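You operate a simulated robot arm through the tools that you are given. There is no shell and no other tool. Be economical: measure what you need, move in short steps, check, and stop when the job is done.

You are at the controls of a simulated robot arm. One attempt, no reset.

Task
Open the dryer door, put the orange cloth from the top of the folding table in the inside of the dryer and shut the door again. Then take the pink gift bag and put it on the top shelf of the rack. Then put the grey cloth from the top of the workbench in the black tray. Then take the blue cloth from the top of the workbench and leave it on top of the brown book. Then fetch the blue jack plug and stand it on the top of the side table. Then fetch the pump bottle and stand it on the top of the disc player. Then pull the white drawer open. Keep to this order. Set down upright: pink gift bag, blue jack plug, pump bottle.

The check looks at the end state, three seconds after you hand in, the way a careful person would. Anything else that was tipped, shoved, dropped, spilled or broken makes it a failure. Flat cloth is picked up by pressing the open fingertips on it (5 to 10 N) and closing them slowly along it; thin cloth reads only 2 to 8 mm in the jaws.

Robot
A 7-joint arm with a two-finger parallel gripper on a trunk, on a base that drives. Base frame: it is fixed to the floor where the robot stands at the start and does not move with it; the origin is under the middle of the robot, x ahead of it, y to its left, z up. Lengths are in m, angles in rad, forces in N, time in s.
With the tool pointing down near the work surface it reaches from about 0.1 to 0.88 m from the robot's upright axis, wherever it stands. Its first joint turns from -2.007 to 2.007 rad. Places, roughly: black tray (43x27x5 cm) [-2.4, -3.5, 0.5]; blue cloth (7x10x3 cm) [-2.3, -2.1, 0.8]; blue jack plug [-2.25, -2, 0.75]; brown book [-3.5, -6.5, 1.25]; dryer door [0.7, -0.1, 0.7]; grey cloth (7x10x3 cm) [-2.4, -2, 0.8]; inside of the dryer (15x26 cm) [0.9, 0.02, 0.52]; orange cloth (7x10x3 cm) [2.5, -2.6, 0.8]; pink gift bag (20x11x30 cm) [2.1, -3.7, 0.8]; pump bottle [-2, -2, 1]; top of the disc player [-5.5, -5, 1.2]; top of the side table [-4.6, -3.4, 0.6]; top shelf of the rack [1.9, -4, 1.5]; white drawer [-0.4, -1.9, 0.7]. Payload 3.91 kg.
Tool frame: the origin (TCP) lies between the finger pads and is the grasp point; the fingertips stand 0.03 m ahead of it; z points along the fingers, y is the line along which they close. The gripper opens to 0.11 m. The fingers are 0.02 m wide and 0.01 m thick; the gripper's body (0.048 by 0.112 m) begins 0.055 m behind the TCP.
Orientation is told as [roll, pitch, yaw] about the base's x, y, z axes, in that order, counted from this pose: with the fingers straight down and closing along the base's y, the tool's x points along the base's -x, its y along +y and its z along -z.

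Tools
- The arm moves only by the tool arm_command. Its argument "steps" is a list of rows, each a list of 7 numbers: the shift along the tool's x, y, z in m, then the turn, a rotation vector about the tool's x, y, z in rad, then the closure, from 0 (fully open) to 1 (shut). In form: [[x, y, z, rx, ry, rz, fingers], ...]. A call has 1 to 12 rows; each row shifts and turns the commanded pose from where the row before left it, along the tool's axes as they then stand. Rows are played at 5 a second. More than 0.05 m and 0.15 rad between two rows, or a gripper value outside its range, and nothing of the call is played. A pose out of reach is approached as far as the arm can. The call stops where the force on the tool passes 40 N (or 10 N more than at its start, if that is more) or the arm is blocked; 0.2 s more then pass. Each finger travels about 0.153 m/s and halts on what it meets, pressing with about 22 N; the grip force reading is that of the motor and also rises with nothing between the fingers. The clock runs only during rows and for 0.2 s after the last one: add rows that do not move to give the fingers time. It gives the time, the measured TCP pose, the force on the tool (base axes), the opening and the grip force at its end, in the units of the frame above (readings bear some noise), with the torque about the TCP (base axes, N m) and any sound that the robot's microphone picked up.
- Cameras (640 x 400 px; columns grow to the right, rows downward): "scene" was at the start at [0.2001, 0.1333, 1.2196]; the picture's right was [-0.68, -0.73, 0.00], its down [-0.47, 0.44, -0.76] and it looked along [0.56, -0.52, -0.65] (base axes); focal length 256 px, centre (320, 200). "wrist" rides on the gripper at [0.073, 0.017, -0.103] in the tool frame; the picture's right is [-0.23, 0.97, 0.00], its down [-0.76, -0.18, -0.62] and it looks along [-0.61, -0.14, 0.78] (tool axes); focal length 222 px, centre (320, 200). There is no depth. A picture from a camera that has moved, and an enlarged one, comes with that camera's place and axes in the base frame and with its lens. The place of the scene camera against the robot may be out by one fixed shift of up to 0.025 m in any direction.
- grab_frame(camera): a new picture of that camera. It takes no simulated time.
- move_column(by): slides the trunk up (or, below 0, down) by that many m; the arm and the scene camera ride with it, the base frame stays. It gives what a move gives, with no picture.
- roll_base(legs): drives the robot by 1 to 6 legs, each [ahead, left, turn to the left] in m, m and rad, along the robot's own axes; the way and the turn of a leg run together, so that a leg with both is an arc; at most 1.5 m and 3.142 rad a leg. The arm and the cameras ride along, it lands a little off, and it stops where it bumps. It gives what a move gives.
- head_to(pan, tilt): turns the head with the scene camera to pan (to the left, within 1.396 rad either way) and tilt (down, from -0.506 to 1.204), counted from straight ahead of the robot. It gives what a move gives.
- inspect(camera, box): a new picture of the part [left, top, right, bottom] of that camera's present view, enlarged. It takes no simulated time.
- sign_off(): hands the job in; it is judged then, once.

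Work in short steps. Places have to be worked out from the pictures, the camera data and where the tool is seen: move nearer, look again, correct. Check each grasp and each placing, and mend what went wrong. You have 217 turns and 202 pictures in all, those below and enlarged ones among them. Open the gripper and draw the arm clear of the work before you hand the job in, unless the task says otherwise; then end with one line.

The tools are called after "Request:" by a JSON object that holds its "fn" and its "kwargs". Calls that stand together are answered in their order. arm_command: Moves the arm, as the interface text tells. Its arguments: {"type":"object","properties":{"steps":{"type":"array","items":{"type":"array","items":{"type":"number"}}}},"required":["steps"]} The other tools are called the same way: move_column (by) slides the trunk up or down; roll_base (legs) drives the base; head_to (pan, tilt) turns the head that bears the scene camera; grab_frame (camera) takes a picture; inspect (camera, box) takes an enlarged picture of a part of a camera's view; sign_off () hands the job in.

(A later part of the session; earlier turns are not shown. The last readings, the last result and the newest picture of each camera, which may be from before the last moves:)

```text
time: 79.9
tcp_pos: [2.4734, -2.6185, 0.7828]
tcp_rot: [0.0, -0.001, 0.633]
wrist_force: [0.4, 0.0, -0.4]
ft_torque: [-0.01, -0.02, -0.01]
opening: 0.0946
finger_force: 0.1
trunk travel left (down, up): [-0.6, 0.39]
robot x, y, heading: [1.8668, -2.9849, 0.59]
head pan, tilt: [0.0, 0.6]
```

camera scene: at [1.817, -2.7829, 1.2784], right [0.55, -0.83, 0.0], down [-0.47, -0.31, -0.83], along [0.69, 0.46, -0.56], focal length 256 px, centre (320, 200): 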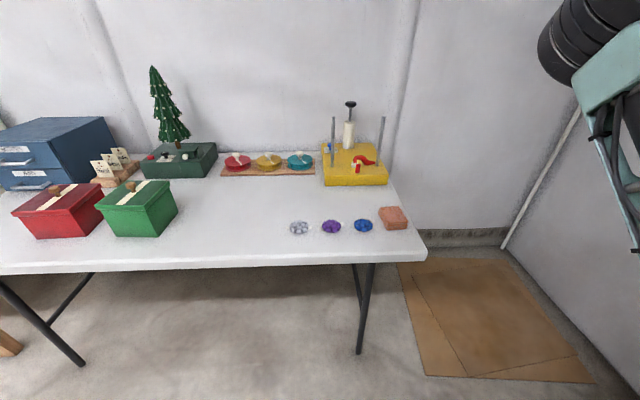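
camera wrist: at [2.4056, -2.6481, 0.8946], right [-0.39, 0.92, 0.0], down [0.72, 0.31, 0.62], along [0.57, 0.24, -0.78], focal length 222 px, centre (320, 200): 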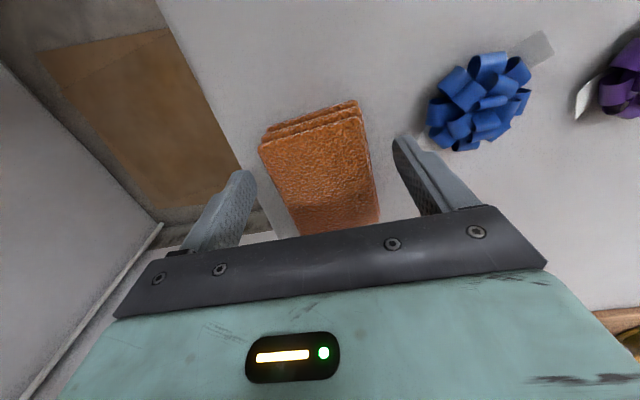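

Request:
{"fn": "arm_command", "kwargs": {"steps": [[0, 0, 0.004, 0, 0, 0, 0.14], [0, 0, 0, 0, 0, 0, 0.3], [0, 0, 0, 0, 0, 0, 0.45], [0, 0, 0, 0, 0, 0, 0.6], [0, 0, 0, 0, 0, 0, 0.8], [0, 0, 0, 0, 0, 0, 1], [0, 0, 0, 0, 0, 0, 1], [0, 0, 0, 0, 0, 0, 1]]}}

Request:
{"fn": "grab_frame", "kwargs": {"camera": "wrist"}}

```text
time: 81.7
tcp_pos: [2.4739, -2.6182, 0.7796]
tcp_rot: [0.0, 0.001, 0.632]
wrist_force: [0.0, -0.2, 1.4]
ft_torque: [0.0, -0.01, 0.03]
opening: 0.0679
finger_force: 21.8
trunk travel left (down, up): [-0.6, 0.39]
robot x, y, heading: [1.8718, -2.9855, 0.588]
head pan, tilt: [0.0, 0.6]
```

```text
170 pictures are left
camera wrist: at [2.4054, -2.6483, 0.8829], right [-0.39, 0.92, 0.0], down [0.72, 0.31, 0.62], along [0.57, 0.24, -0.78], focal length 222 px, centre (320, 200)
```

wrist: 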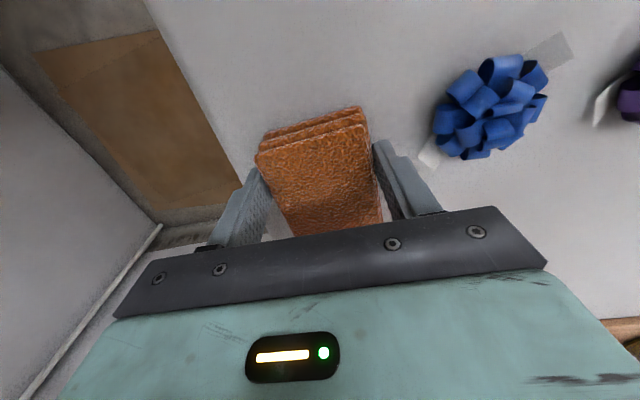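

The stack is held across its width (68 mm, 22 N). Lift and check.

Request:
{"fn": "arm_command", "kwargs": {"steps": [[0, 0, -0.03, 0, 0, 0, 1], [0, 0, -0.05, 0, 0, 0, 1], [0, 0, -0.05, 0, 0, 0, 1], [0, 0, -0.05, 0, 0, 0, 1], [0, 0, -0.05, 0, 0, 0, 1], [0, 0, 0, 0, 0, 0, 1]]}}

Request:
{"fn": "grab_frame", "kwargs": {"camera": "wrist"}}

```text
time: 83.1
tcp_pos: [2.4731, -2.6187, 1.0105]
tcp_rot: [-0.001, -0.001, 0.631]
wrist_force: [-0.5, 0.1, -0.1]
ft_torque: [-0.04, 0.01, -0.01]
opening: 0.0681
finger_force: 22.0
trunk travel left (down, up): [-0.6, 0.39]
robot x, y, heading: [1.8679, -2.986, 0.591]
head pan, tilt: [0.0, 0.6]
```

```text
169 pictures are left
camera wrist: at [2.4052, -2.6484, 1.1139], right [-0.39, 0.92, 0.0], down [0.72, 0.31, 0.62], along [0.57, 0.24, -0.78], focal length 222 px, centre (320, 200)
```

wrist: 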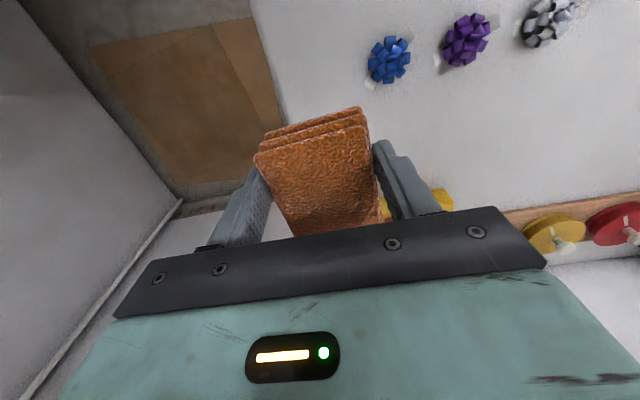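

Cloth is securely held. I back away from the table and fold the arm in before travelling.

Request:
{"fn": "roll_base", "kwargs": {"legs": [[-0.3, 0, 0]]}}

Request:
{"fn": "arm_command", "kwargs": {"steps": [[0.048, 0, 0, 0, 0, 0, 1], [0.048, 0, 0, 0, 0, 0, 1], [0.048, 0, 0, 0, 0, 0, 1], [0.048, 0, 0, 0, 0, 0, 1], [0.048, 0, 0, 0, 0, 0, 1], [0.048, 0, 0, 0, 0, 0, 1], [0, 0, 0, 0, 0, 0, 1]]}}

Request:
{"fn": "head_to", "kwargs": {"pan": 1.0, "tilt": 0.45}}

Request:
{"fn": "grab_frame", "kwargs": {"camera": "scene"}}

```text
time: 85.1
tcp_pos: [2.2218, -2.7858, 1.0099]
tcp_rot: [0.001, 0.0, 0.633]
wrist_force: [-0.7, 0.0, -0.4]
ft_torque: [0.0, 0.01, -0.01]
opening: 0.0675
finger_force: 22.5
trunk travel left (down, up): [-0.6, 0.39]
robot x, y, heading: [1.6153, -3.1572, 0.59]
head pan, tilt: [0.0, 0.6]
```

```text
time: 86.7
tcp_pos: [1.9928, -2.96, 1.0085]
tcp_rot: [0.004, 0.004, 0.6]
wrist_force: [-0.2, 0.4, -0.8]
ft_torque: [0.0, -0.02, -0.01]
opening: 0.0677
finger_force: 21.3
trunk travel left (down, up): [-0.6, 0.39]
robot x, y, heading: [1.6151, -3.1515, 0.592]
head pan, tilt: [0.0, 0.6]
```

```text
time: 88.0
tcp_pos: [1.9937, -2.9603, 1.0094]
tcp_rot: [-0.008, 0.001, 0.605]
wrist_force: [-0.1, -0.1, -1.8]
ft_torque: [0.01, 0.0, -0.01]
opening: 0.0676
finger_force: 22.2
trunk travel left (down, up): [-0.6, 0.39]
robot x, y, heading: [1.6079, -3.153, 0.586]
head pan, tilt: [1.0, 0.45]
```

```text
168 pictures are left
camera scene: at [1.6224, -2.8253, 1.2913], right [1.0, -0.08, 0.0], down [-0.03, -0.44, -0.9], along [0.07, 0.89, -0.44], focal length 256 px, centre (320, 200)
```

scene: 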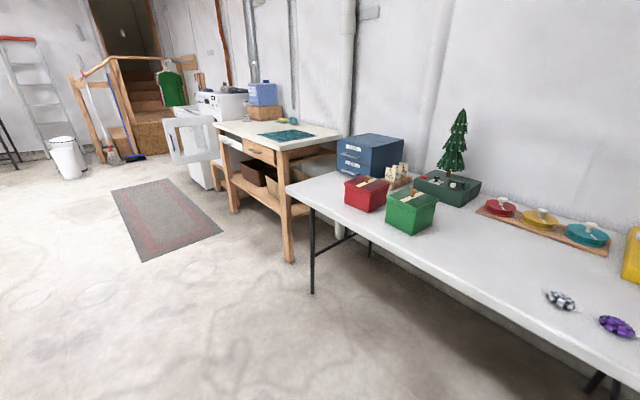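

The floor along the path is clear. Strafe left along the table and bench to the dryer.

Request:
{"fn": "roll_base", "kwargs": {"legs": [[-0.08, 0.2, 0], [0, 1.45, 0], [0, 1.4, 0]]}}

Request:
{"fn": "head_to", "kwargs": {"pan": 0.0, "tilt": 0.5}}

Request:
{"fn": "grab_frame", "kwargs": {"camera": "scene"}}

```text
time: 103.1
tcp_pos: [0.2313, -0.4608, 1.0094]
tcp_rot: [-0.01, 0.002, 0.599]
wrist_force: [0.0, 0.2, -0.8]
ft_torque: [-0.02, -0.02, 0.01]
opening: 0.0672
finger_force: 21.7
trunk travel left (down, up): [-0.6, 0.39]
robot x, y, heading: [-0.1496, -0.6529, 0.586]
head pan, tilt: [1.0, 0.45]
```

```text
time: 104.4
tcp_pos: [0.2316, -0.4612, 1.0101]
tcp_rot: [-0.007, 0.003, 0.598]
wrist_force: [-0.2, 0.4, -0.5]
ft_torque: [0.03, 0.02, -0.02]
opening: 0.0668
finger_force: 22.0
trunk travel left (down, up): [-0.6, 0.39]
robot x, y, heading: [-0.1486, -0.652, 0.583]
head pan, tilt: [0.0, 0.499]
```

```text
167 pictures are left
camera scene: at [-0.0723, -0.3648, 1.2874], right [0.57, -0.82, 0.0], down [-0.39, -0.27, -0.88], along [0.72, 0.5, -0.48], focal length 256 px, centre (320, 200)
```

scene: 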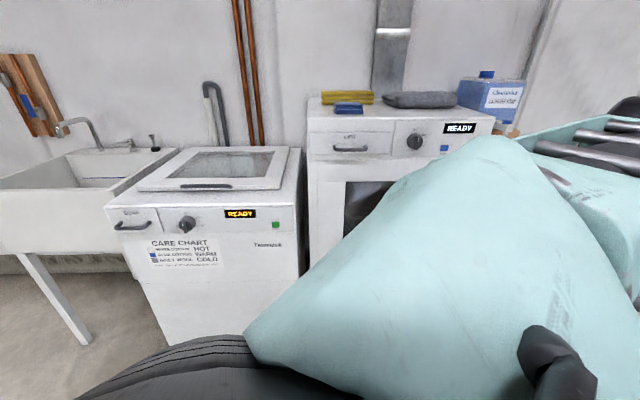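

Arrived in front of the dryer. I shift left a little, extend slightly and pitch the tool forward ~0.9 rad.

Request:
{"fn": "roll_base", "kwargs": {"legs": [[0, 0.08, 0]]}}

Request:
{"fn": "arm_command", "kwargs": {"steps": [[-0.045, 0, 0, 0, 0, 0, 1], [-0.045, 0, 0, 0, 0, 0, 1], [-0.045, 0, 0, 0, 0, 0, 1], [0, 0, 0, 0, -0.15, 0, 1], [0, 0, 0, 0, -0.15, 0, 1], [0, 0, 0, 0, -0.15, 0, 1], [0, 0, 0, 0, -0.15, 0, 1], [0, 0, 0, 0, -0.15, 0, 1], [0, 0, 0, 0, -0.15, 0, 1], [0, 0, 0, 0, 0, 0, 1]]}}

Request:
{"fn": "grab_frame", "kwargs": {"camera": "scene"}}

Request:
{"fn": "grab_frame", "kwargs": {"camera": "wrist"}}

```text
time: 105.4
tcp_pos: [0.1865, -0.3947, 1.0083]
tcp_rot: [-0.007, 0.0, 0.599]
wrist_force: [-0.7, 0.2, -0.4]
ft_torque: [-0.02, 0.01, -0.02]
opening: 0.0671
finger_force: 22.4
trunk travel left (down, up): [-0.6, 0.39]
robot x, y, heading: [-0.1892, -0.5877, 0.585]
head pan, tilt: [0.0, 0.499]
```

```text
time: 107.6
tcp_pos: [0.33, -0.2757, 1.0413]
tcp_rot: [-0.014, -0.896, 0.609]
wrist_force: [-0.6, 0.2, 0.0]
ft_torque: [-0.03, 0.0, -0.01]
opening: 0.0671
finger_force: 22.1
out of reach, approached as far as the arm can: row 7, 8, 9
trunk travel left (down, up): [-0.6, 0.39]
robot x, y, heading: [-0.191, -0.584, 0.584]
head pan, tilt: [0.0, 0.499]
```

```text
166 pictures are left
camera scene: at [-0.1154, -0.2996, 1.2874], right [0.55, -0.83, 0.0], down [-0.4, -0.26, -0.88], along [0.73, 0.48, -0.48], focal length 256 px, centre (320, 200)
```

scene: 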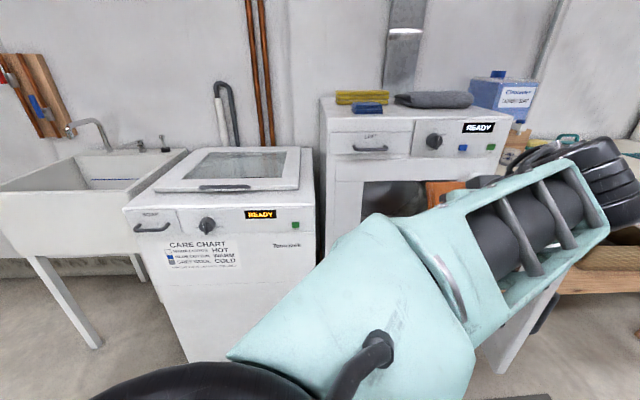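

```text
165 pictures are left
camera wrist: at [0.2155, -0.3343, 1.0494], right [-0.43, 0.89, 0.17], down [0.09, -0.15, 0.99], along [0.9, 0.44, -0.01], focal length 222 px, centre (320, 200)
```

wrist: 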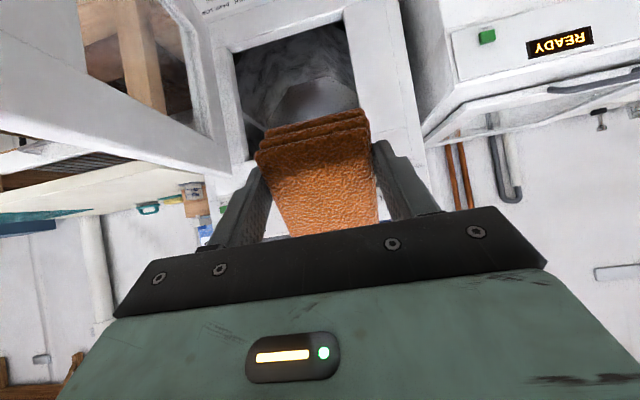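

Elbow sits to the right and high; the open door is there, so I want the arm straighter. I shift the base left and extend the arm toward the opening, staying high.

Request:
{"fn": "roll_base", "kwargs": {"legs": [[0, 0.13, 0]]}}

Request:
{"fn": "arm_command", "kwargs": {"steps": [[-0.031, -0.01, 0.037, 0, 0, 0, 1], [-0.031, -0.01, 0.037, 0, 0, 0, 1], [-0.031, -0.01, 0.037, 0, 0, 0, 1], [-0.031, -0.01, 0.037, 0, 0, 0, 1], [-0.031, -0.01, 0.037, 0, 0, 0, 1], [0, 0, 0, 0, 0, 0, 1]]}}

Request:
{"fn": "grab_frame", "kwargs": {"camera": "scene"}}

```text
time: 108.9
tcp_pos: [0.258, -0.168, 1.0412]
tcp_rot: [-0.013, -0.896, 0.607]
wrist_force: [0.1, 0.8, -0.2]
ft_torque: [-0.02, 0.01, -0.02]
opening: 0.067
finger_force: 22.0
trunk travel left (down, up): [-0.6, 0.39]
robot x, y, heading: [-0.2652, -0.4788, 0.581]
head pan, tilt: [0.0, 0.499]
```

```text
time: 110.3
tcp_pos: [0.4837, -0.0718, 1.0488]
tcp_rot: [-0.014, -0.896, 0.607]
wrist_force: [-0.5, -0.1, -1.0]
ft_torque: [0.01, 0.06, 0.0]
opening: 0.0673
finger_force: 21.8
trunk travel left (down, up): [-0.6, 0.39]
robot x, y, heading: [-0.2673, -0.4739, 0.583]
head pan, tilt: [0.0, 0.499]
```

```text
164 pictures are left
camera scene: at [-0.1878, -0.1905, 1.2874], right [0.55, -0.83, 0.0], down [-0.4, -0.26, -0.88], along [0.73, 0.48, -0.48], focal length 256 px, centre (320, 200)
```

scene: 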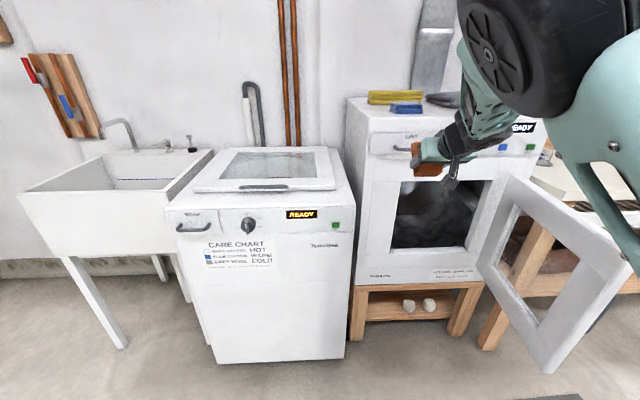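

Elbow is now up and the arm straight. I pitch a bit more toward horizontal, shift the hand to the opening's lateral centre, and lower the trunk.

Request:
{"fn": "arm_command", "kwargs": {"steps": [[0, -0.045, 0, 0, -0.1, 0, 1], [0, -0.045, 0, 0, -0.1, 0, 1], [0, -0.045, 0, 0, -0.1, 0, 1], [0, -0.03, 0, 0, 0, 0, 1], [0, 0, 0, 0, 0, 0, 1]]}}

Request:
{"fn": "move_column", "kwargs": {"by": -0.33}}

Request:
{"fn": "grab_frame", "kwargs": {"camera": "scene"}}

Request:
{"fn": "grab_frame", "kwargs": {"camera": "wrist"}}

```text
time: 111.5
tcp_pos: [0.5772, -0.2101, 1.0493]
tcp_rot: [-0.023, -1.197, 0.621]
wrist_force: [0.1, -0.2, -0.6]
ft_torque: [0.01, 0.02, -0.01]
opening: 0.067
finger_force: 22.1
trunk travel left (down, up): [-0.6, 0.39]
robot x, y, heading: [-0.2669, -0.4749, 0.585]
head pan, tilt: [0.0, 0.499]
```

```text
time: 114.8
tcp_pos: [0.5761, -0.2104, 0.7194]
tcp_rot: [-0.023, -1.194, 0.62]
wrist_force: [0.0, 0.3, 0.1]
ft_torque: [-0.02, 0.01, 0.03]
opening: 0.0668
finger_force: 22.0
trunk travel left (down, up): [-0.27, 0.72]
robot x, y, heading: [-0.2638, -0.4788, 0.584]
head pan, tilt: [0.0, 0.499]
```

```text
163 pictures are left
camera scene: at [-0.1877, -0.1905, 0.9574], right [0.55, -0.83, 0.0], down [-0.4, -0.26, -0.88], along [0.73, 0.48, -0.48], focal length 256 px, centre (320, 200)
```

scene: 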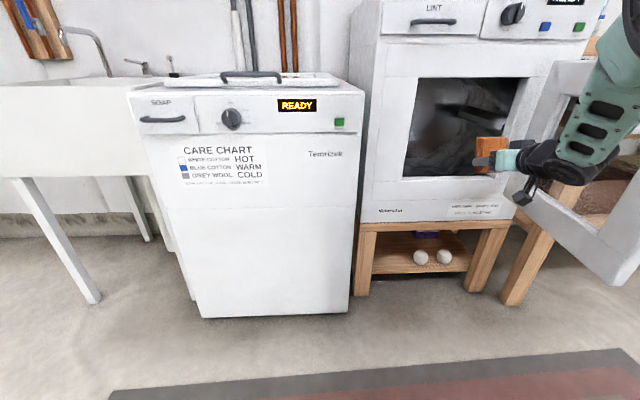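

```text
162 pictures are left
camera wrist: at [0.4661, -0.2664, 0.6896], right [-0.48, 0.85, 0.2], down [-0.15, -0.31, 0.94], along [0.86, 0.42, 0.28], focal length 222 px, centre (320, 200)
```

wrist: 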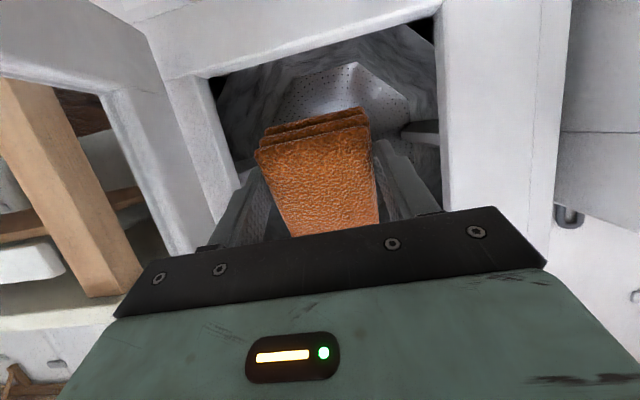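

Cloth is centred on the opening and above the sill. I drive forward 0.2 m so the cloth enters the opening.

Request:
{"fn": "roll_base", "kwargs": {"legs": [[0.2, 0, 0]]}}

Request:
{"fn": "grab_frame", "kwargs": {"camera": "scene"}}

Request:
{"fn": "grab_frame", "kwargs": {"camera": "wrist"}}

```text
time: 116.4
tcp_pos: [0.746, -0.1019, 0.7193]
tcp_rot: [-0.025, -1.196, 0.615]
wrist_force: [0.5, 0.4, -0.5]
ft_torque: [-0.01, 0.0, 0.01]
opening: 0.0672
finger_force: 22.3
trunk travel left (down, up): [-0.27, 0.72]
robot x, y, heading: [-0.0973, -0.3655, 0.579]
head pan, tilt: [0.0, 0.499]
```

```text
161 pictures are left
camera scene: at [-0.0201, -0.0804, 0.9574], right [0.55, -0.83, 0.0], down [-0.4, -0.26, -0.88], along [0.73, 0.48, -0.48], focal length 256 px, centre (320, 200)
```

scene: 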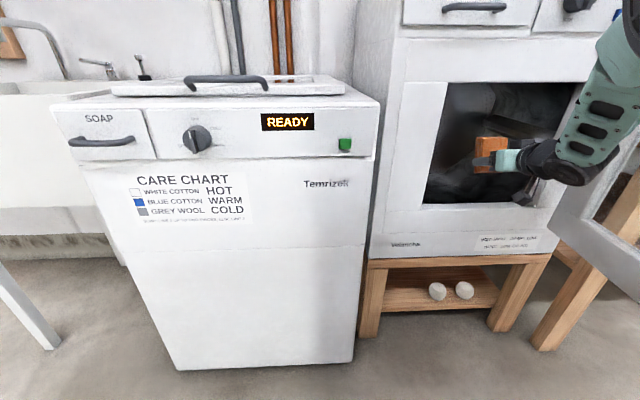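

```text
160 pictures are left
camera wrist: at [0.6335, -0.1579, 0.6896], right [-0.48, 0.85, 0.2], down [-0.15, -0.31, 0.94], along [0.86, 0.42, 0.28], focal length 222 px, centre (320, 200)
```

wrist: 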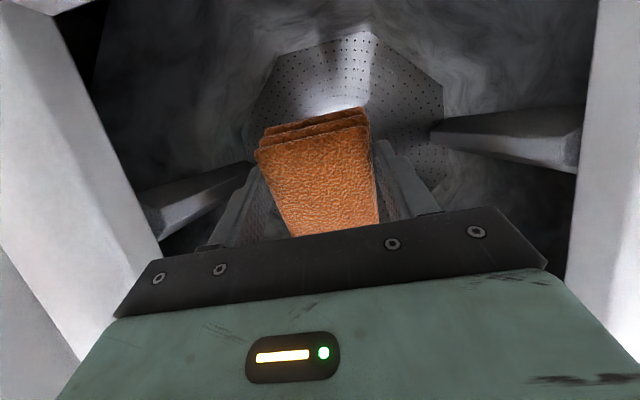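

Cloth is in the opening, with drum space ahead. Advance another 0.16 m.

Request:
{"fn": "roll_base", "kwargs": {"legs": [[0.16, 0, 0]]}}

Request:
{"fn": "grab_frame", "kwargs": {"camera": "scene"}}

Request:
{"fn": "grab_frame", "kwargs": {"camera": "wrist"}}

```text
time: 117.8
tcp_pos: [0.8786, -0.0118, 0.7189]
tcp_rot: [-0.024, -1.196, 0.618]
wrist_force: [-0.1, -0.3, 0.0]
ft_torque: [0.0, 0.04, 0.0]
opening: 0.0671
finger_force: 22.0
trunk travel left (down, up): [-0.27, 0.72]
robot x, y, heading: [0.036, -0.2772, 0.588]
head pan, tilt: [0.0, 0.499]
```

```text
159 pictures are left
camera scene: at [0.1134, 0.0081, 0.9574], right [0.55, -0.83, 0.0], down [-0.4, -0.26, -0.88], along [0.73, 0.48, -0.48], focal length 256 px, centre (320, 200)
```

scene: 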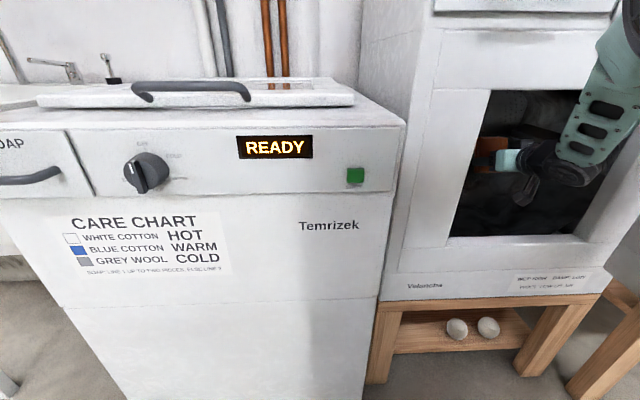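

```text
158 pictures are left
camera wrist: at [0.7671, -0.0686, 0.6896], right [-0.48, 0.85, 0.2], down [-0.15, -0.31, 0.94], along [0.86, 0.42, 0.28], focal length 222 px, centre (320, 200)
```

wrist: 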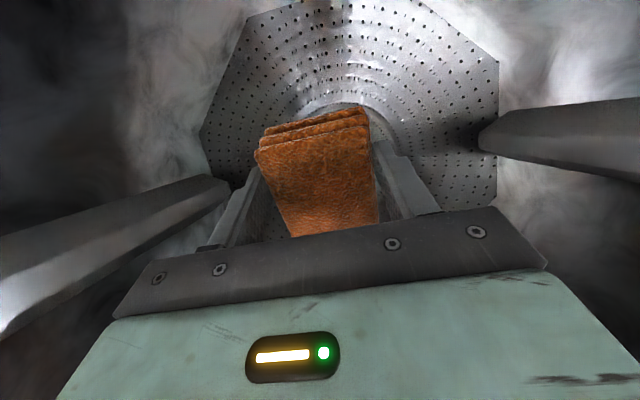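

Cloth is over the drum floor. I go 3 cm deeper, lower 4 cm, and release.

Request:
{"fn": "arm_command", "kwargs": {"steps": [[-0.011, 0, 0.028, 0, 0, 0, 1], [0.018, 0, 0.008, 0, 0, 0, 1], [0.018, 0, 0.008, 0, 0, 0, 1], [0, 0, 0, 0, 0, 0, 1]]}}

Request:
{"fn": "grab_frame", "kwargs": {"camera": "scene"}}

```text
time: 118.8
tcp_pos: [0.906, 0.0053, 0.6793]
tcp_rot: [-0.023, -1.195, 0.618]
wrist_force: [0.7, -0.3, -1.1]
ft_torque: [-0.03, 0.01, -0.01]
opening: 0.0672
finger_force: 22.2
trunk travel left (down, up): [-0.27, 0.72]
robot x, y, heading: [0.0333, -0.276, 0.581]
head pan, tilt: [0.0, 0.499]
```

```text
157 pictures are left
camera scene: at [0.1134, 0.0081, 0.9574], right [0.55, -0.83, 0.0], down [-0.4, -0.26, -0.88], along [0.73, 0.48, -0.48], focal length 256 px, centre (320, 200)
```

scene: 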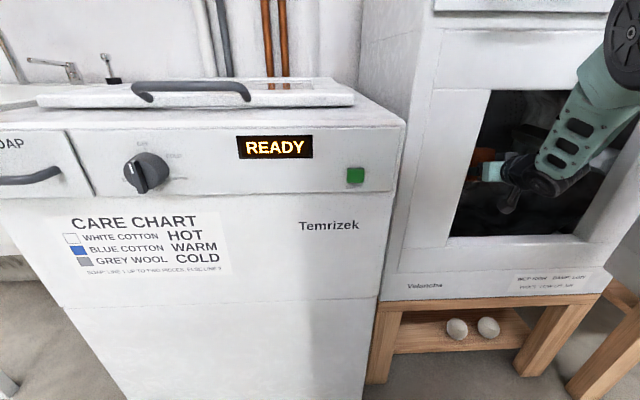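

Camera clears the sill. Release.

Request:
{"fn": "arm_command", "kwargs": {"steps": [[0, 0, 0, 0, 0, 0, 0.2], [0, 0, 0, 0, 0, 0, 0], [0, 0, 0, 0, 0, 0, 0], [0, 0, 0, 0, 0, 0, 0]]}}

Request:
{"fn": "grab_frame", "kwargs": {"camera": "wrist"}}

```text
time: 119.8
tcp_pos: [0.9051, 0.0046, 0.6798]
tcp_rot: [-0.024, -1.195, 0.617]
wrist_force: [-0.1, -0.4, -0.4]
ft_torque: [0.01, 0.0, 0.0]
opening: 0.1097
finger_force: 0.0
trunk travel left (down, up): [-0.27, 0.72]
robot x, y, heading: [0.0354, -0.2768, 0.583]
head pan, tilt: [0.0, 0.499]
```

```text
156 pictures are left
camera wrist: at [0.7941, -0.0509, 0.6505], right [-0.48, 0.85, 0.2], down [-0.15, -0.31, 0.94], along [0.86, 0.42, 0.28], focal length 222 px, centre (320, 200)
```

wrist: 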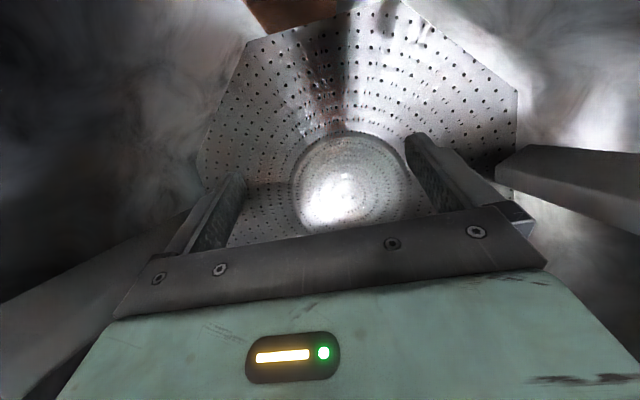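

Cloth has fallen to the drum floor (orange at the picture top). Raise 4 cm and back out.

Request:
{"fn": "arm_command", "kwargs": {"steps": [[-0.018, 0, -0.008, 0, 0, 0, 0], [-0.018, 0, -0.008, 0, 0, 0, 0], [0, 0, 0, 0, 0, 0, 0]]}}

Request:
{"fn": "roll_base", "kwargs": {"legs": [[-0.45, 0, 0]]}}

Request:
{"fn": "grab_frame", "kwargs": {"camera": "scene"}}

Request:
{"fn": "grab_frame", "kwargs": {"camera": "wrist"}}

```text
time: 120.6
tcp_pos: [0.9039, 0.0049, 0.7196]
tcp_rot: [-0.021, -1.194, 0.616]
wrist_force: [-0.4, 0.3, 0.3]
ft_torque: [0.03, 0.01, -0.01]
opening: 0.1099
finger_force: 0.1
trunk travel left (down, up): [-0.27, 0.72]
robot x, y, heading: [0.0329, -0.2774, 0.585]
head pan, tilt: [0.0, 0.499]
```

```text
time: 123.3
tcp_pos: [0.5275, -0.2472, 0.7192]
tcp_rot: [-0.023, -1.197, 0.614]
wrist_force: [0.0, 0.1, -0.2]
ft_torque: [-0.02, 0.01, -0.02]
opening: 0.1101
finger_force: 0.1
trunk travel left (down, up): [-0.27, 0.72]
robot x, y, heading: [-0.3437, -0.5257, 0.577]
head pan, tilt: [0.0, 0.499]
```

```text
155 pictures are left
camera scene: at [-0.2634, -0.241, 0.9574], right [0.55, -0.84, 0.0], down [-0.4, -0.26, -0.88], along [0.73, 0.48, -0.48], focal length 256 px, centre (320, 200)
```

scene: 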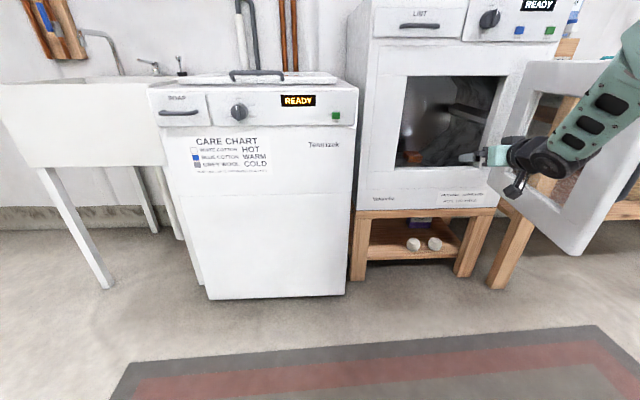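

```text
154 pictures are left
camera wrist: at [0.415, -0.3027, 0.6894], right [-0.48, 0.86, 0.2], down [-0.15, -0.31, 0.94], along [0.87, 0.42, 0.28], focal length 222 px, centre (320, 200)
```

wrist: 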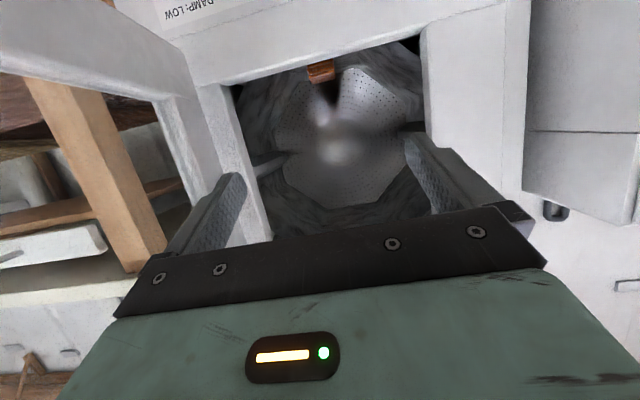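

Cloth is visible inside. To shut the door I'll re-grasp the handle from outside and reverse the arc. I back off, then turn the hand to point left, as it was when I let go of the handle.

Request:
{"fn": "roll_base", "kwargs": {"legs": [[-0.4, 0, 0]]}}

Request:
{"fn": "arm_command", "kwargs": {"steps": [[0, 0, -0.046, 0, -0.115, 0, 0], [0, 0, -0.046, 0, -0.115, 0, 0], [0, 0, -0.046, 0, -0.115, 0, 0], [0, 0, -0.046, 0, 0, 0, 0], [0, 0, -0.046, 0, 0, 0, 0], [0, 0, 0, -0.15, 0, 0, 0], [0, 0, 0, -0.15, 0, 0, 0], [0, 0, 0, -0.15, 0, 0, 0], [0, 0, 0, -0.15, 0, 0, 0], [0, 0, 0, -0.15, 0, 0, 0], [0, 0, 0, -0.15, 0, 0, 0], [0, 0, 0, -0.15, 0, 0, 0]]}}

```text
time: 125.8
tcp_pos: [0.1896, -0.4649, 0.7191]
tcp_rot: [-0.022, -1.196, 0.617]
wrist_force: [0.3, -0.1, 0.3]
ft_torque: [0.01, 0.0, 0.01]
opening: 0.1096
finger_force: 0.1
trunk travel left (down, up): [-0.27, 0.72]
robot x, y, heading: [-0.6768, -0.7463, 0.581]
head pan, tilt: [0.0, 0.499]
```

```text
time: 128.4
tcp_pos: [0.0152, -0.5909, 0.7599]
tcp_rot: [0.801, -1.54, 0.847]
wrist_force: [-0.7, -0.7, 0.1]
ft_torque: [-0.02, 0.04, -0.01]
opening: 0.11
finger_force: 0.0
out of reach, approached as far as the arm can: row 5
trunk travel left (down, up): [-0.27, 0.72]
robot x, y, heading: [-0.6759, -0.747, 0.579]
head pan, tilt: [0.0, 0.499]
```

Request:
{"fn": "arm_command", "kwargs": {"steps": [[0, 0, 0, -0.15, 0, 0, 0], [0, 0, 0, -0.15, 0, 0, 0], [0, -0.009, -0.0485, 0, 0, 0, 0], [0, -0.009, -0.0485, 0, 0, 0, 0], [0, -0.009, -0.0485, 0, 0, 0, 0], [0, -0.009, -0.0485, 0, 0, 0, 0], [0, -0.009, -0.0485, 0, 0, 0, 0], [0, 0, 0, 0, 0, 0, 0]]}}

Request:
{"fn": "grab_frame", "kwargs": {"camera": "scene"}}

```text
time: 130.2
tcp_pos: [0.1465, -0.8022, 0.7611]
tcp_rot: [1.085, -1.537, 0.858]
wrist_force: [-0.3, -0.6, -0.2]
ft_torque: [-0.06, 0.0, 0.0]
opening: 0.1098
finger_force: 0.1
trunk travel left (down, up): [-0.27, 0.72]
robot x, y, heading: [-0.6759, -0.7474, 0.58]
head pan, tilt: [0.0, 0.499]
```

```text
153 pictures are left
camera scene: at [-0.5989, -0.4614, 0.9574], right [0.55, -0.84, 0.0], down [-0.4, -0.26, -0.88], along [0.73, 0.48, -0.48], focal length 256 px, centre (320, 200)
```

scene: 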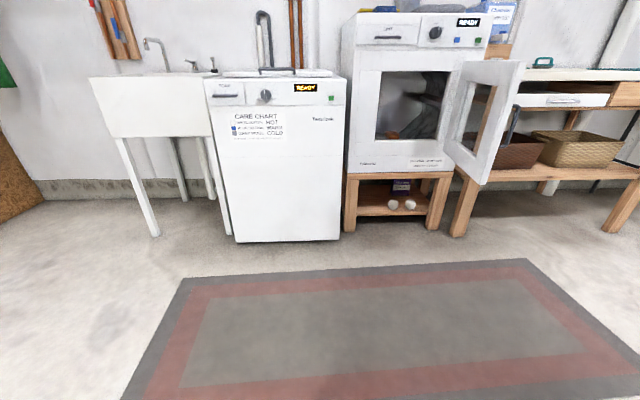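

Hand posture matches the earlier release pose. I drive back to the spot where I let go of the handle: right first, then ahead.

Request:
{"fn": "roll_base", "kwargs": {"legs": [[0, -0.13, 0], [0.44, 0, 0]]}}

Request:
{"fn": "grab_frame", "kwargs": {"camera": "wrist"}}

Request:
{"fn": "grab_frame", "kwargs": {"camera": "scene"}}

```text
time: 133.8
tcp_pos: [0.5866, -0.6644, 0.7625]
tcp_rot: [1.08, -1.539, 0.864]
wrist_force: [0.4, -0.8, 0.6]
ft_torque: [0.01, 0.03, -0.02]
opening: 0.1102
finger_force: 0.2
trunk travel left (down, up): [-0.27, 0.72]
robot x, y, heading: [-0.2335, -0.6115, 0.579]
head pan, tilt: [0.0, 0.499]
```

```text
152 pictures are left
camera wrist: at [0.6067, -0.7698, 0.6916], right [-0.9, -0.35, 0.25], down [0.41, -0.5, 0.77], along [-0.14, 0.79, 0.59], focal length 222 px, centre (320, 200)
```

wrist: 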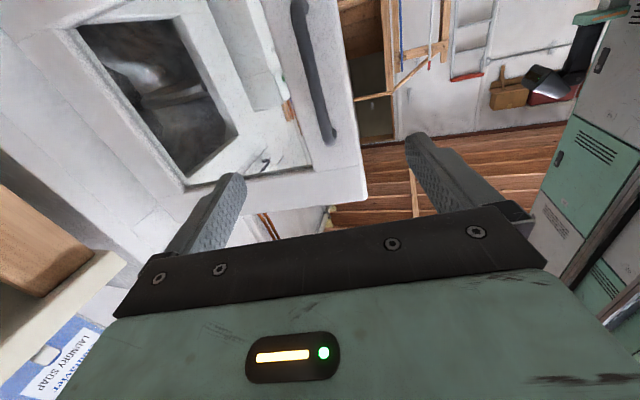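

```text
151 pictures are left
camera scene: at [-0.1595, -0.3264, 0.9574], right [0.55, -0.83, 0.0], down [-0.4, -0.26, -0.88], along [0.73, 0.48, -0.48], focal length 256 px, centre (320, 200)
```

scene: 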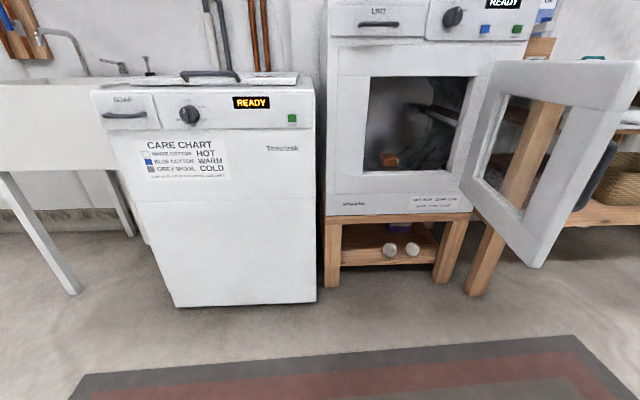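

Hand is 0.155 m short of the handle, well aligned. Advance and grip.

Request:
{"fn": "arm_command", "kwargs": {"steps": [[0.01, 0, 0.05, 0, 0, 0, 0], [0, 0, 0.05, 0, 0, 0, 0], [0, 0, 0.05, 0, 0, 0, 0], [0, 0, 0, 0, 0, 0, 0.4], [0, 0, 0, 0, 0, 0, 0.8], [0, 0, 0, 0, 0, 0, 1], [0, 0, 0, 0, 0, 0, 1]]}}

```text
refused: row 1 steps farther than a row can; nothing moved
```

Request:
{"fn": "arm_command", "kwargs": {"steps": [[0.01, 0, 0.045, 0, 0, 0, 0], [0, 0, 0.05, 0, 0, 0, 0], [0, 0, 0.05, 0, 0, 0, 0], [0, 0, 0.005, 0, 0, 0, 0.4], [0, 0, 0, 0, 0, 0, 0.8], [0, 0, 0, 0, 0, 0, 1], [0, 0, 0, 0, 0, 0, 1]]}}

```text
time: 135.4
tcp_pos: [0.5322, -0.5246, 0.7508]
tcp_rot: [1.057, -1.54, 0.889]
wrist_force: [5.6, 3.1, -1.6]
ft_torque: [0.3, -0.93, -0.07]
opening: 0.0138
finger_force: 45.6
trunk travel left (down, up): [-0.27, 0.72]
robot x, y, heading: [-0.2363, -0.6126, 0.586]
head pan, tilt: [0.0, 0.499]
```

Gripped the bar. Reverse the arc in small steps.

Request:
{"fn": "arm_command", "kwargs": {"steps": [[0, 0.0037, 0.0198, 0.05, 0, 0, 1], [0, 0.0037, 0.0198, 0.05, 0, 0, 1], [0, 0.0037, 0.0198, 0.05, 0, 0, 1], [0, 0.0037, 0.0198, 0.05, 0, 0, 1], [0, 0.0037, 0.0198, 0.05, 0, 0, 1], [0, 0.0037, 0.0198, 0.05, 0, 0, 1]]}}

```text
time: 136.6
tcp_pos: [0.4829, -0.4337, 0.7483]
tcp_rot: [0.867, -1.545, 0.84]
wrist_force: [-10.3, -2.1, 8.1]
ft_torque: [0.04, -1.06, 0.27]
opening: 0.0141
finger_force: 45.1
trunk travel left (down, up): [-0.27, 0.72]
robot x, y, heading: [-0.2354, -0.6138, 0.581]
head pan, tilt: [0.0, 0.499]
stopped in row 6: the force on the tool passed its limit (the readings are from after the stop); the commanded pose is now the measured one
```

Request:
{"fn": "arm_command", "kwargs": {"steps": [[0, 0.005, 0.0203, 0.05, 0, 0, 1], [0, 0.0045, 0.0203, 0.05, 0, 0, 1], [0, 0.0045, 0.0203, 0.05, 0, 0, 1], [0, 0.0045, 0.0203, 0.05, 0, 0, 1], [0, 0.0045, 0.0203, 0.05, 0, 0, 1], [0, 0.0045, 0.0203, 0.05, 0, 0, 1], [0, 0.0045, 0.0203, 0.05, 0, 0, 1]]}}

```text
time: 138.2
tcp_pos: [0.4558, -0.2918, 0.7492]
tcp_rot: [0.54, -1.549, 0.811]
wrist_force: [15.8, -1.3, 35.7]
ft_torque: [0.23, -0.76, -0.24]
opening: 0.0136
finger_force: 44.5
trunk travel left (down, up): [-0.27, 0.72]
robot x, y, heading: [-0.2401, -0.6128, 0.583]
head pan, tilt: [0.0, 0.499]
```

Some vertical load built up; I relieve it and continue.

Request:
{"fn": "arm_command", "kwargs": {"steps": [[-0.005, -0.003, 0, 0, 0, 0, 1], [-0.0005, 0.003, 0.0203, 0.05, 0, 0, 1], [-0.0005, 0.0035, 0.0203, 0.05, 0, 0, 1], [-0.0005, 0.0035, 0.0203, 0.05, 0, 0, 1], [-0.0005, 0.0035, 0.0203, 0.05, 0, 0, 1]]}}

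```text
time: 139.4
tcp_pos: [0.4653, -0.2087, 0.7494]
tcp_rot: [0.335, -1.537, 0.821]
wrist_force: [-17.2, 3.5, -0.2]
ft_torque: [0.44, -0.88, 0.35]
opening: 0.0137
finger_force: 45.1
trunk travel left (down, up): [-0.27, 0.72]
robot x, y, heading: [-0.238, -0.6122, 0.583]
head pan, tilt: [0.0, 0.499]
```

Request:
{"fn": "arm_command", "kwargs": {"steps": [[0, 0.003, 0, 0, 0, 0, 1], [-0.0005, 0.0042, 0.0203, 0.05, 0, 0, 1], [-0.0005, 0.0042, 0.0203, 0.05, 0, 0, 1], [-0.0005, 0.0042, 0.0203, 0.05, 0, 0, 1], [-0.0005, 0.0042, 0.0203, 0.05, 0, 0, 1], [-0.0005, 0.0042, 0.0203, 0.05, 0, 0, 1], [-0.0005, 0.0042, 0.0203, 0.05, 0, 0, 1]]}}

```text
time: 141.0
tcp_pos: [0.5095, -0.0941, 0.749]
tcp_rot: [0.068, -1.539, 0.777]
wrist_force: [8.4, -5.8, -11.0]
ft_torque: [-0.19, 0.03, -0.11]
opening: 0.0137
finger_force: 44.8
trunk travel left (down, up): [-0.27, 0.72]
robot x, y, heading: [-0.2369, -0.611, 0.584]
head pan, tilt: [0.0, 0.499]
```

Request:
{"fn": "arm_command", "kwargs": {"steps": [[-0.0005, 0.002, 0.0203, 0.05, 0, 0, 1], [-0.0005, 0.0036, 0.0203, 0.05, 0, 0, 1], [-0.0005, 0.0036, 0.0203, 0.05, 0, 0, 1], [-0.0005, 0.0036, 0.0203, 0.05, 0, 0, 1], [-0.0005, 0.0036, 0.0203, 0.05, 0, 0, 1]]}}

Request:
{"fn": "grab_frame", "kwargs": {"camera": "scene"}}

```text
time: 142.2
tcp_pos: [0.5708, -0.013, 0.7489]
tcp_rot: [-0.176, -1.541, 0.776]
wrist_force: [17.4, -13.2, -12.6]
ft_torque: [0.66, -0.18, -0.26]
opening: 0.0137
finger_force: 45.0
trunk travel left (down, up): [-0.27, 0.72]
robot x, y, heading: [-0.237, -0.6111, 0.585]
head pan, tilt: [0.0, 0.499]
```

```text
150 pictures are left
camera scene: at [-0.1589, -0.3266, 0.9573], right [0.55, -0.83, 0.0], down [-0.4, -0.26, -0.88], along [0.73, 0.48, -0.48], focal length 256 px, centre (320, 200)
```

scene: 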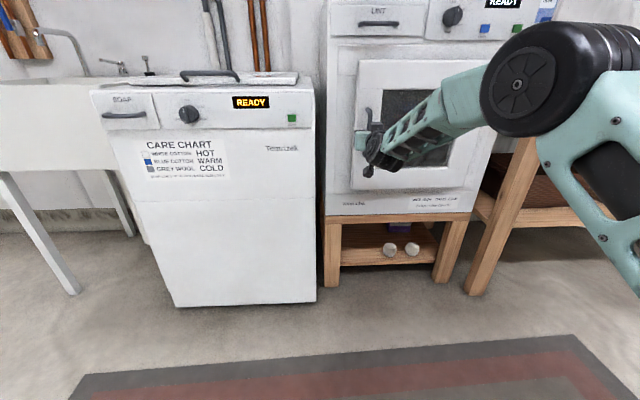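

Almost closed (about 1 cm). Push until it seats.

Request:
{"fn": "arm_command", "kwargs": {"steps": [[0, 0, 0.01, 0.02, 0, 0, 1], [0, 0, 0.008, 0.015, 0, 0, 1], [0, 0, 0.006, 0, 0, 0, 1], [0, 0, 0.006, 0, 0, 0, 1], [0, 0, 0, 0, 0, 0, 1]]}}

```text
time: 142.7
tcp_pos: [0.578, -0.0088, 0.7511]
tcp_rot: [-0.154, -1.542, 0.735]
wrist_force: [-7.2, -6.9, 0.2]
ft_torque: [0.28, 0.12, -0.11]
opening: 0.0138
finger_force: 45.0
trunk travel left (down, up): [-0.27, 0.72]
robot x, y, heading: [-0.2393, -0.6087, 0.582]
head pan, tilt: [0.0, 0.499]
stopped in row 2: the force on the tool passed its limit (the readings are from after the stop); the commanded pose is now the measured one
```

It stopped against the frame. Release, retract and inspect the door gap.

Request:
{"fn": "arm_command", "kwargs": {"steps": [[0, 0, 0.004, 0, 0, 0, 1], [0, 0, 0, 0, 0, 0, 0.5], [0, 0, 0, 0, 0, 0, 0], [0, 0, 0, 0, 0, 0, 0], [0, 0, -0.04, 0, 0, 0, 0], [0, 0, -0.05, 0, 0, 0, 0], [0, 0, -0.05, 0, 0, 0, 0]]}}

Request:
{"fn": "inspect", "kwargs": {"camera": "scene", "box": [320, 0, 540, 240]}}

Request:
{"fn": "grab_frame", "kwargs": {"camera": "wrist"}}

```text
time: 143.0
tcp_pos: [0.5766, -0.0077, 0.7493]
tcp_rot: [-0.119, -1.54, 0.7]
wrist_force: [-15.3, -12.2, 4.0]
ft_torque: [-0.12, 0.48, -0.07]
opening: 0.0137
finger_force: 45.0
trunk travel left (down, up): [-0.27, 0.72]
robot x, y, heading: [-0.2367, -0.6145, 0.581]
head pan, tilt: [0.0, 0.499]
stopped in row 1: the force on the tool passed its limit (the readings are from after the stop); the commanded pose is now the measured one
```

```text
1.67 times, centred on (430, 120) of scene
camera zoom: at [-0.1607, -0.3274, 0.9577], right [0.55, -0.83, 0.0], down [-0.4, -0.26, -0.88], along [0.73, 0.48, -0.48], focal length 426 px, centre (137, 333)
```

zoom: 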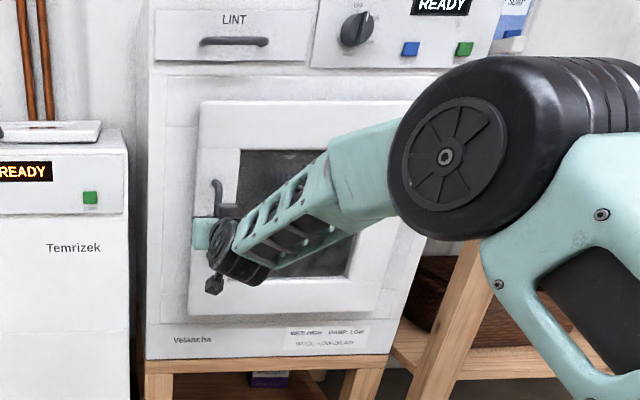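

```text
148 pictures are left
camera wrist: at [0.4792, -0.0533, 0.6809], right [-0.53, 0.82, 0.22], down [-0.4, -0.48, 0.78], along [0.75, 0.32, 0.58], focal length 222 px, centre (320, 200)
```

wrist: 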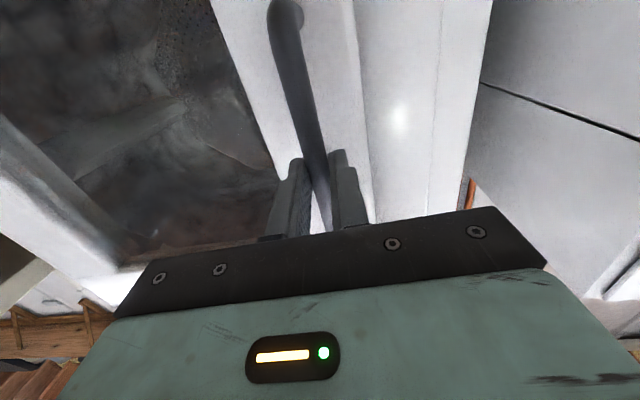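

Door looks seated. Release and retract.

Request:
{"fn": "arm_command", "kwargs": {"steps": [[0, 0, 0, 0, 0, 0, 0.5], [0, 0, 0, 0, 0, 0, 0], [0, 0, 0, 0, 0, 0, 0], [0, 0, -0.04, 0, 0, 0, 0], [0, 0, -0.05, 0, 0, 0, 0], [0, 0, -0.05, 0, 0, 0, 0], [0, 0, 0, 0, 0, 0, 0]]}}

Request:
{"fn": "roll_base", "kwargs": {"legs": [[-0.3, 0, 0]]}}

Request:
{"fn": "grab_frame", "kwargs": {"camera": "scene"}}

Request:
{"fn": "inspect", "kwargs": {"camera": "scene", "box": [320, 20, 500, 200]}}

```text
time: 144.6
tcp_pos: [0.4588, -0.084, 0.7514]
tcp_rot: [-0.145, -1.538, 0.728]
wrist_force: [0.4, -0.7, -0.1]
ft_torque: [0.03, -0.02, -0.01]
opening: 0.11
finger_force: 0.0
trunk travel left (down, up): [-0.27, 0.72]
robot x, y, heading: [-0.2382, -0.6122, 0.583]
head pan, tilt: [0.0, 0.499]
```

```text
time: 146.7
tcp_pos: [0.2084, -0.2525, 0.753]
tcp_rot: [-0.146, -1.537, 0.726]
wrist_force: [-0.2, 0.0, 0.1]
ft_torque: [0.04, 0.0, 0.0]
opening: 0.1097
finger_force: 0.0
trunk travel left (down, up): [-0.27, 0.72]
robot x, y, heading: [-0.4909, -0.7774, 0.578]
head pan, tilt: [0.0, 0.499]
```

```text
147 pictures are left
camera scene: at [-0.4118, -0.493, 0.9574], right [0.55, -0.84, 0.0], down [-0.4, -0.26, -0.88], along [0.73, 0.48, -0.48], focal length 256 px, centre (320, 200)
```

scene: 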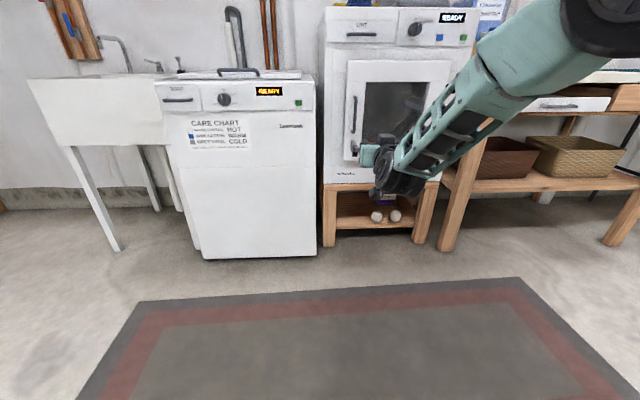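

```text
2.22 times, centred on (410, 110) of scene
camera zoom: at [-0.4118, -0.493, 0.9574], right [0.55, -0.84, 0.0], down [-0.4, -0.26, -0.88], along [0.73, 0.48, -0.48], focal length 568 px, centre (120, 400)
```

zoom: 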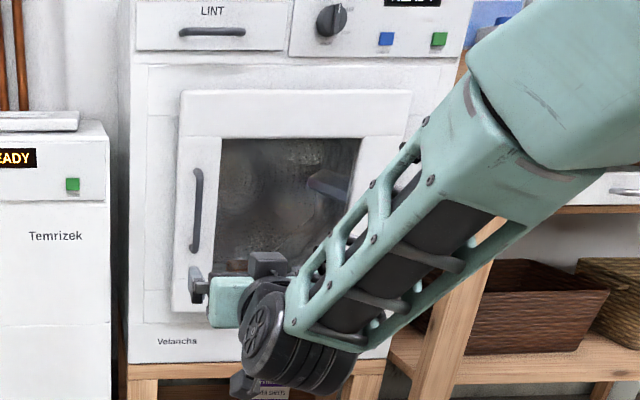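

Measurements (handle back at its original depth, frame contact) say the door is shut. Now I fold the arm and drive to the rack for the pink bag.

Request:
{"fn": "arm_command", "kwargs": {"steps": [[0, 0, -0.05, 0, 0, 0, 0], [0, 0, -0.05, 0, 0, 0, 0], [0, 0, -0.05, 0, 0, 0, 0], [0, 0, -0.05, 0, 0, 0, 0], [0, 0, 0, 0, 0, 0, 0]]}}

Request:
{"fn": "roll_base", "kwargs": {"legs": [[0, 0, -1.54], [1.4, 0.2, 0], [1.2, 0.2, 0]]}}

Request:
{"fn": "move_column", "kwargs": {"by": 0.3}}

Request:
{"fn": "head_to", "kwargs": {"pan": 0.1, "tilt": 0.2}}

Request:
{"fn": "grab_frame", "kwargs": {"camera": "scene"}}

```text
time: 147.9
tcp_pos: [0.0409, -0.3622, 0.7579]
tcp_rot: [-0.156, -1.539, 0.734]
wrist_force: [-0.7, 0.4, 0.7]
ft_torque: [-0.03, 0.0, -0.01]
opening: 0.1101
finger_force: 0.1
trunk travel left (down, up): [-0.27, 0.72]
robot x, y, heading: [-0.4904, -0.7769, 0.579]
head pan, tilt: [0.0, 0.499]
```

```text
time: 164.4
tcp_pos: [1.7877, -3.1596, 0.7567]
tcp_rot: [-0.148, -1.538, -0.798]
wrist_force: [0.0, 0.3, 0.5]
ft_torque: [0.03, 0.01, 0.0]
opening: 0.11
finger_force: 0.2
trunk travel left (down, up): [-0.27, 0.72]
robot x, y, heading: [1.3468, -2.6452, -0.941]
head pan, tilt: [0.0, 0.499]
```

```text
time: 167.4
tcp_pos: [1.7858, -3.1592, 1.0562]
tcp_rot: [-0.149, -1.537, -0.798]
wrist_force: [0.6, -0.4, -0.1]
ft_torque: [0.0, 0.02, -0.01]
opening: 0.1101
finger_force: 0.1
trunk travel left (down, up): [-0.57, 0.42]
robot x, y, heading: [1.3475, -2.653, -0.945]
head pan, tilt: [0.0, 0.499]
```

```text
time: 168.2
tcp_pos: [1.7862, -3.1595, 1.0578]
tcp_rot: [-0.15, -1.537, -0.797]
wrist_force: [0.5, -0.5, -0.2]
ft_torque: [-0.04, 0.0, 0.0]
opening: 0.1099
finger_force: 0.1
trunk travel left (down, up): [-0.57, 0.42]
robot x, y, heading: [1.3458, -2.6469, -0.946]
head pan, tilt: [0.099, 0.201]
```

```text
145 pictures are left
camera scene: at [1.6532, -2.7257, 1.285], right [-0.75, -0.66, 0.0], down [-0.13, 0.15, -0.98], along [0.65, -0.73, -0.2], focal length 256 px, centre (320, 200)
```

scene: 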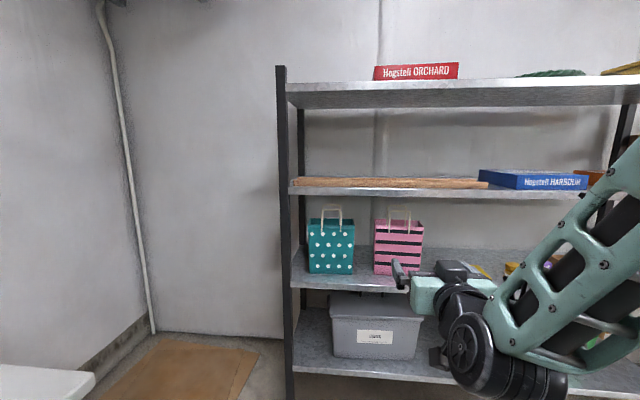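

Request:
{"fn": "inspect", "kwargs": {"camera": "scene", "box": [280, 170, 450, 300]}}

Request:
{"fn": "inspect", "kwargs": {"camera": "scene", "box": [270, 40, 640, 220]}}

```text
3.08 times, centred on (365, 235) of scene
camera zoom: at [1.6532, -2.7257, 1.285], right [-0.75, -0.66, 0.0], down [-0.13, 0.15, -0.98], along [0.65, -0.73, -0.2], focal length 786 px, centre (182, 92)
```

zoom: 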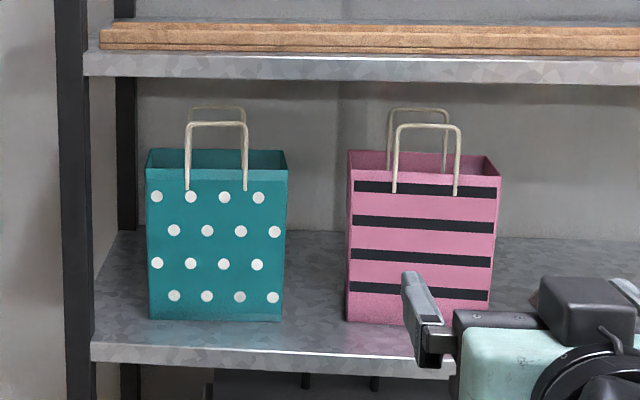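

```text
1.73 times, centred on (455, 130) of scene
camera zoom: at [1.6532, -2.7257, 1.285], right [-0.75, -0.66, 0.0], down [-0.13, 0.15, -0.98], along [0.65, -0.73, -0.2], focal length 442 px, centre (86, 321)
```

zoom: 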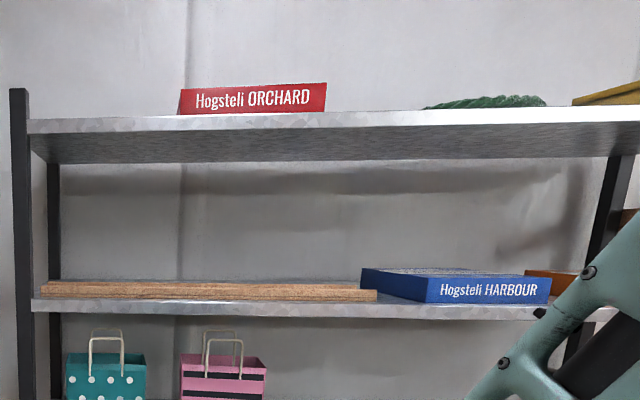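

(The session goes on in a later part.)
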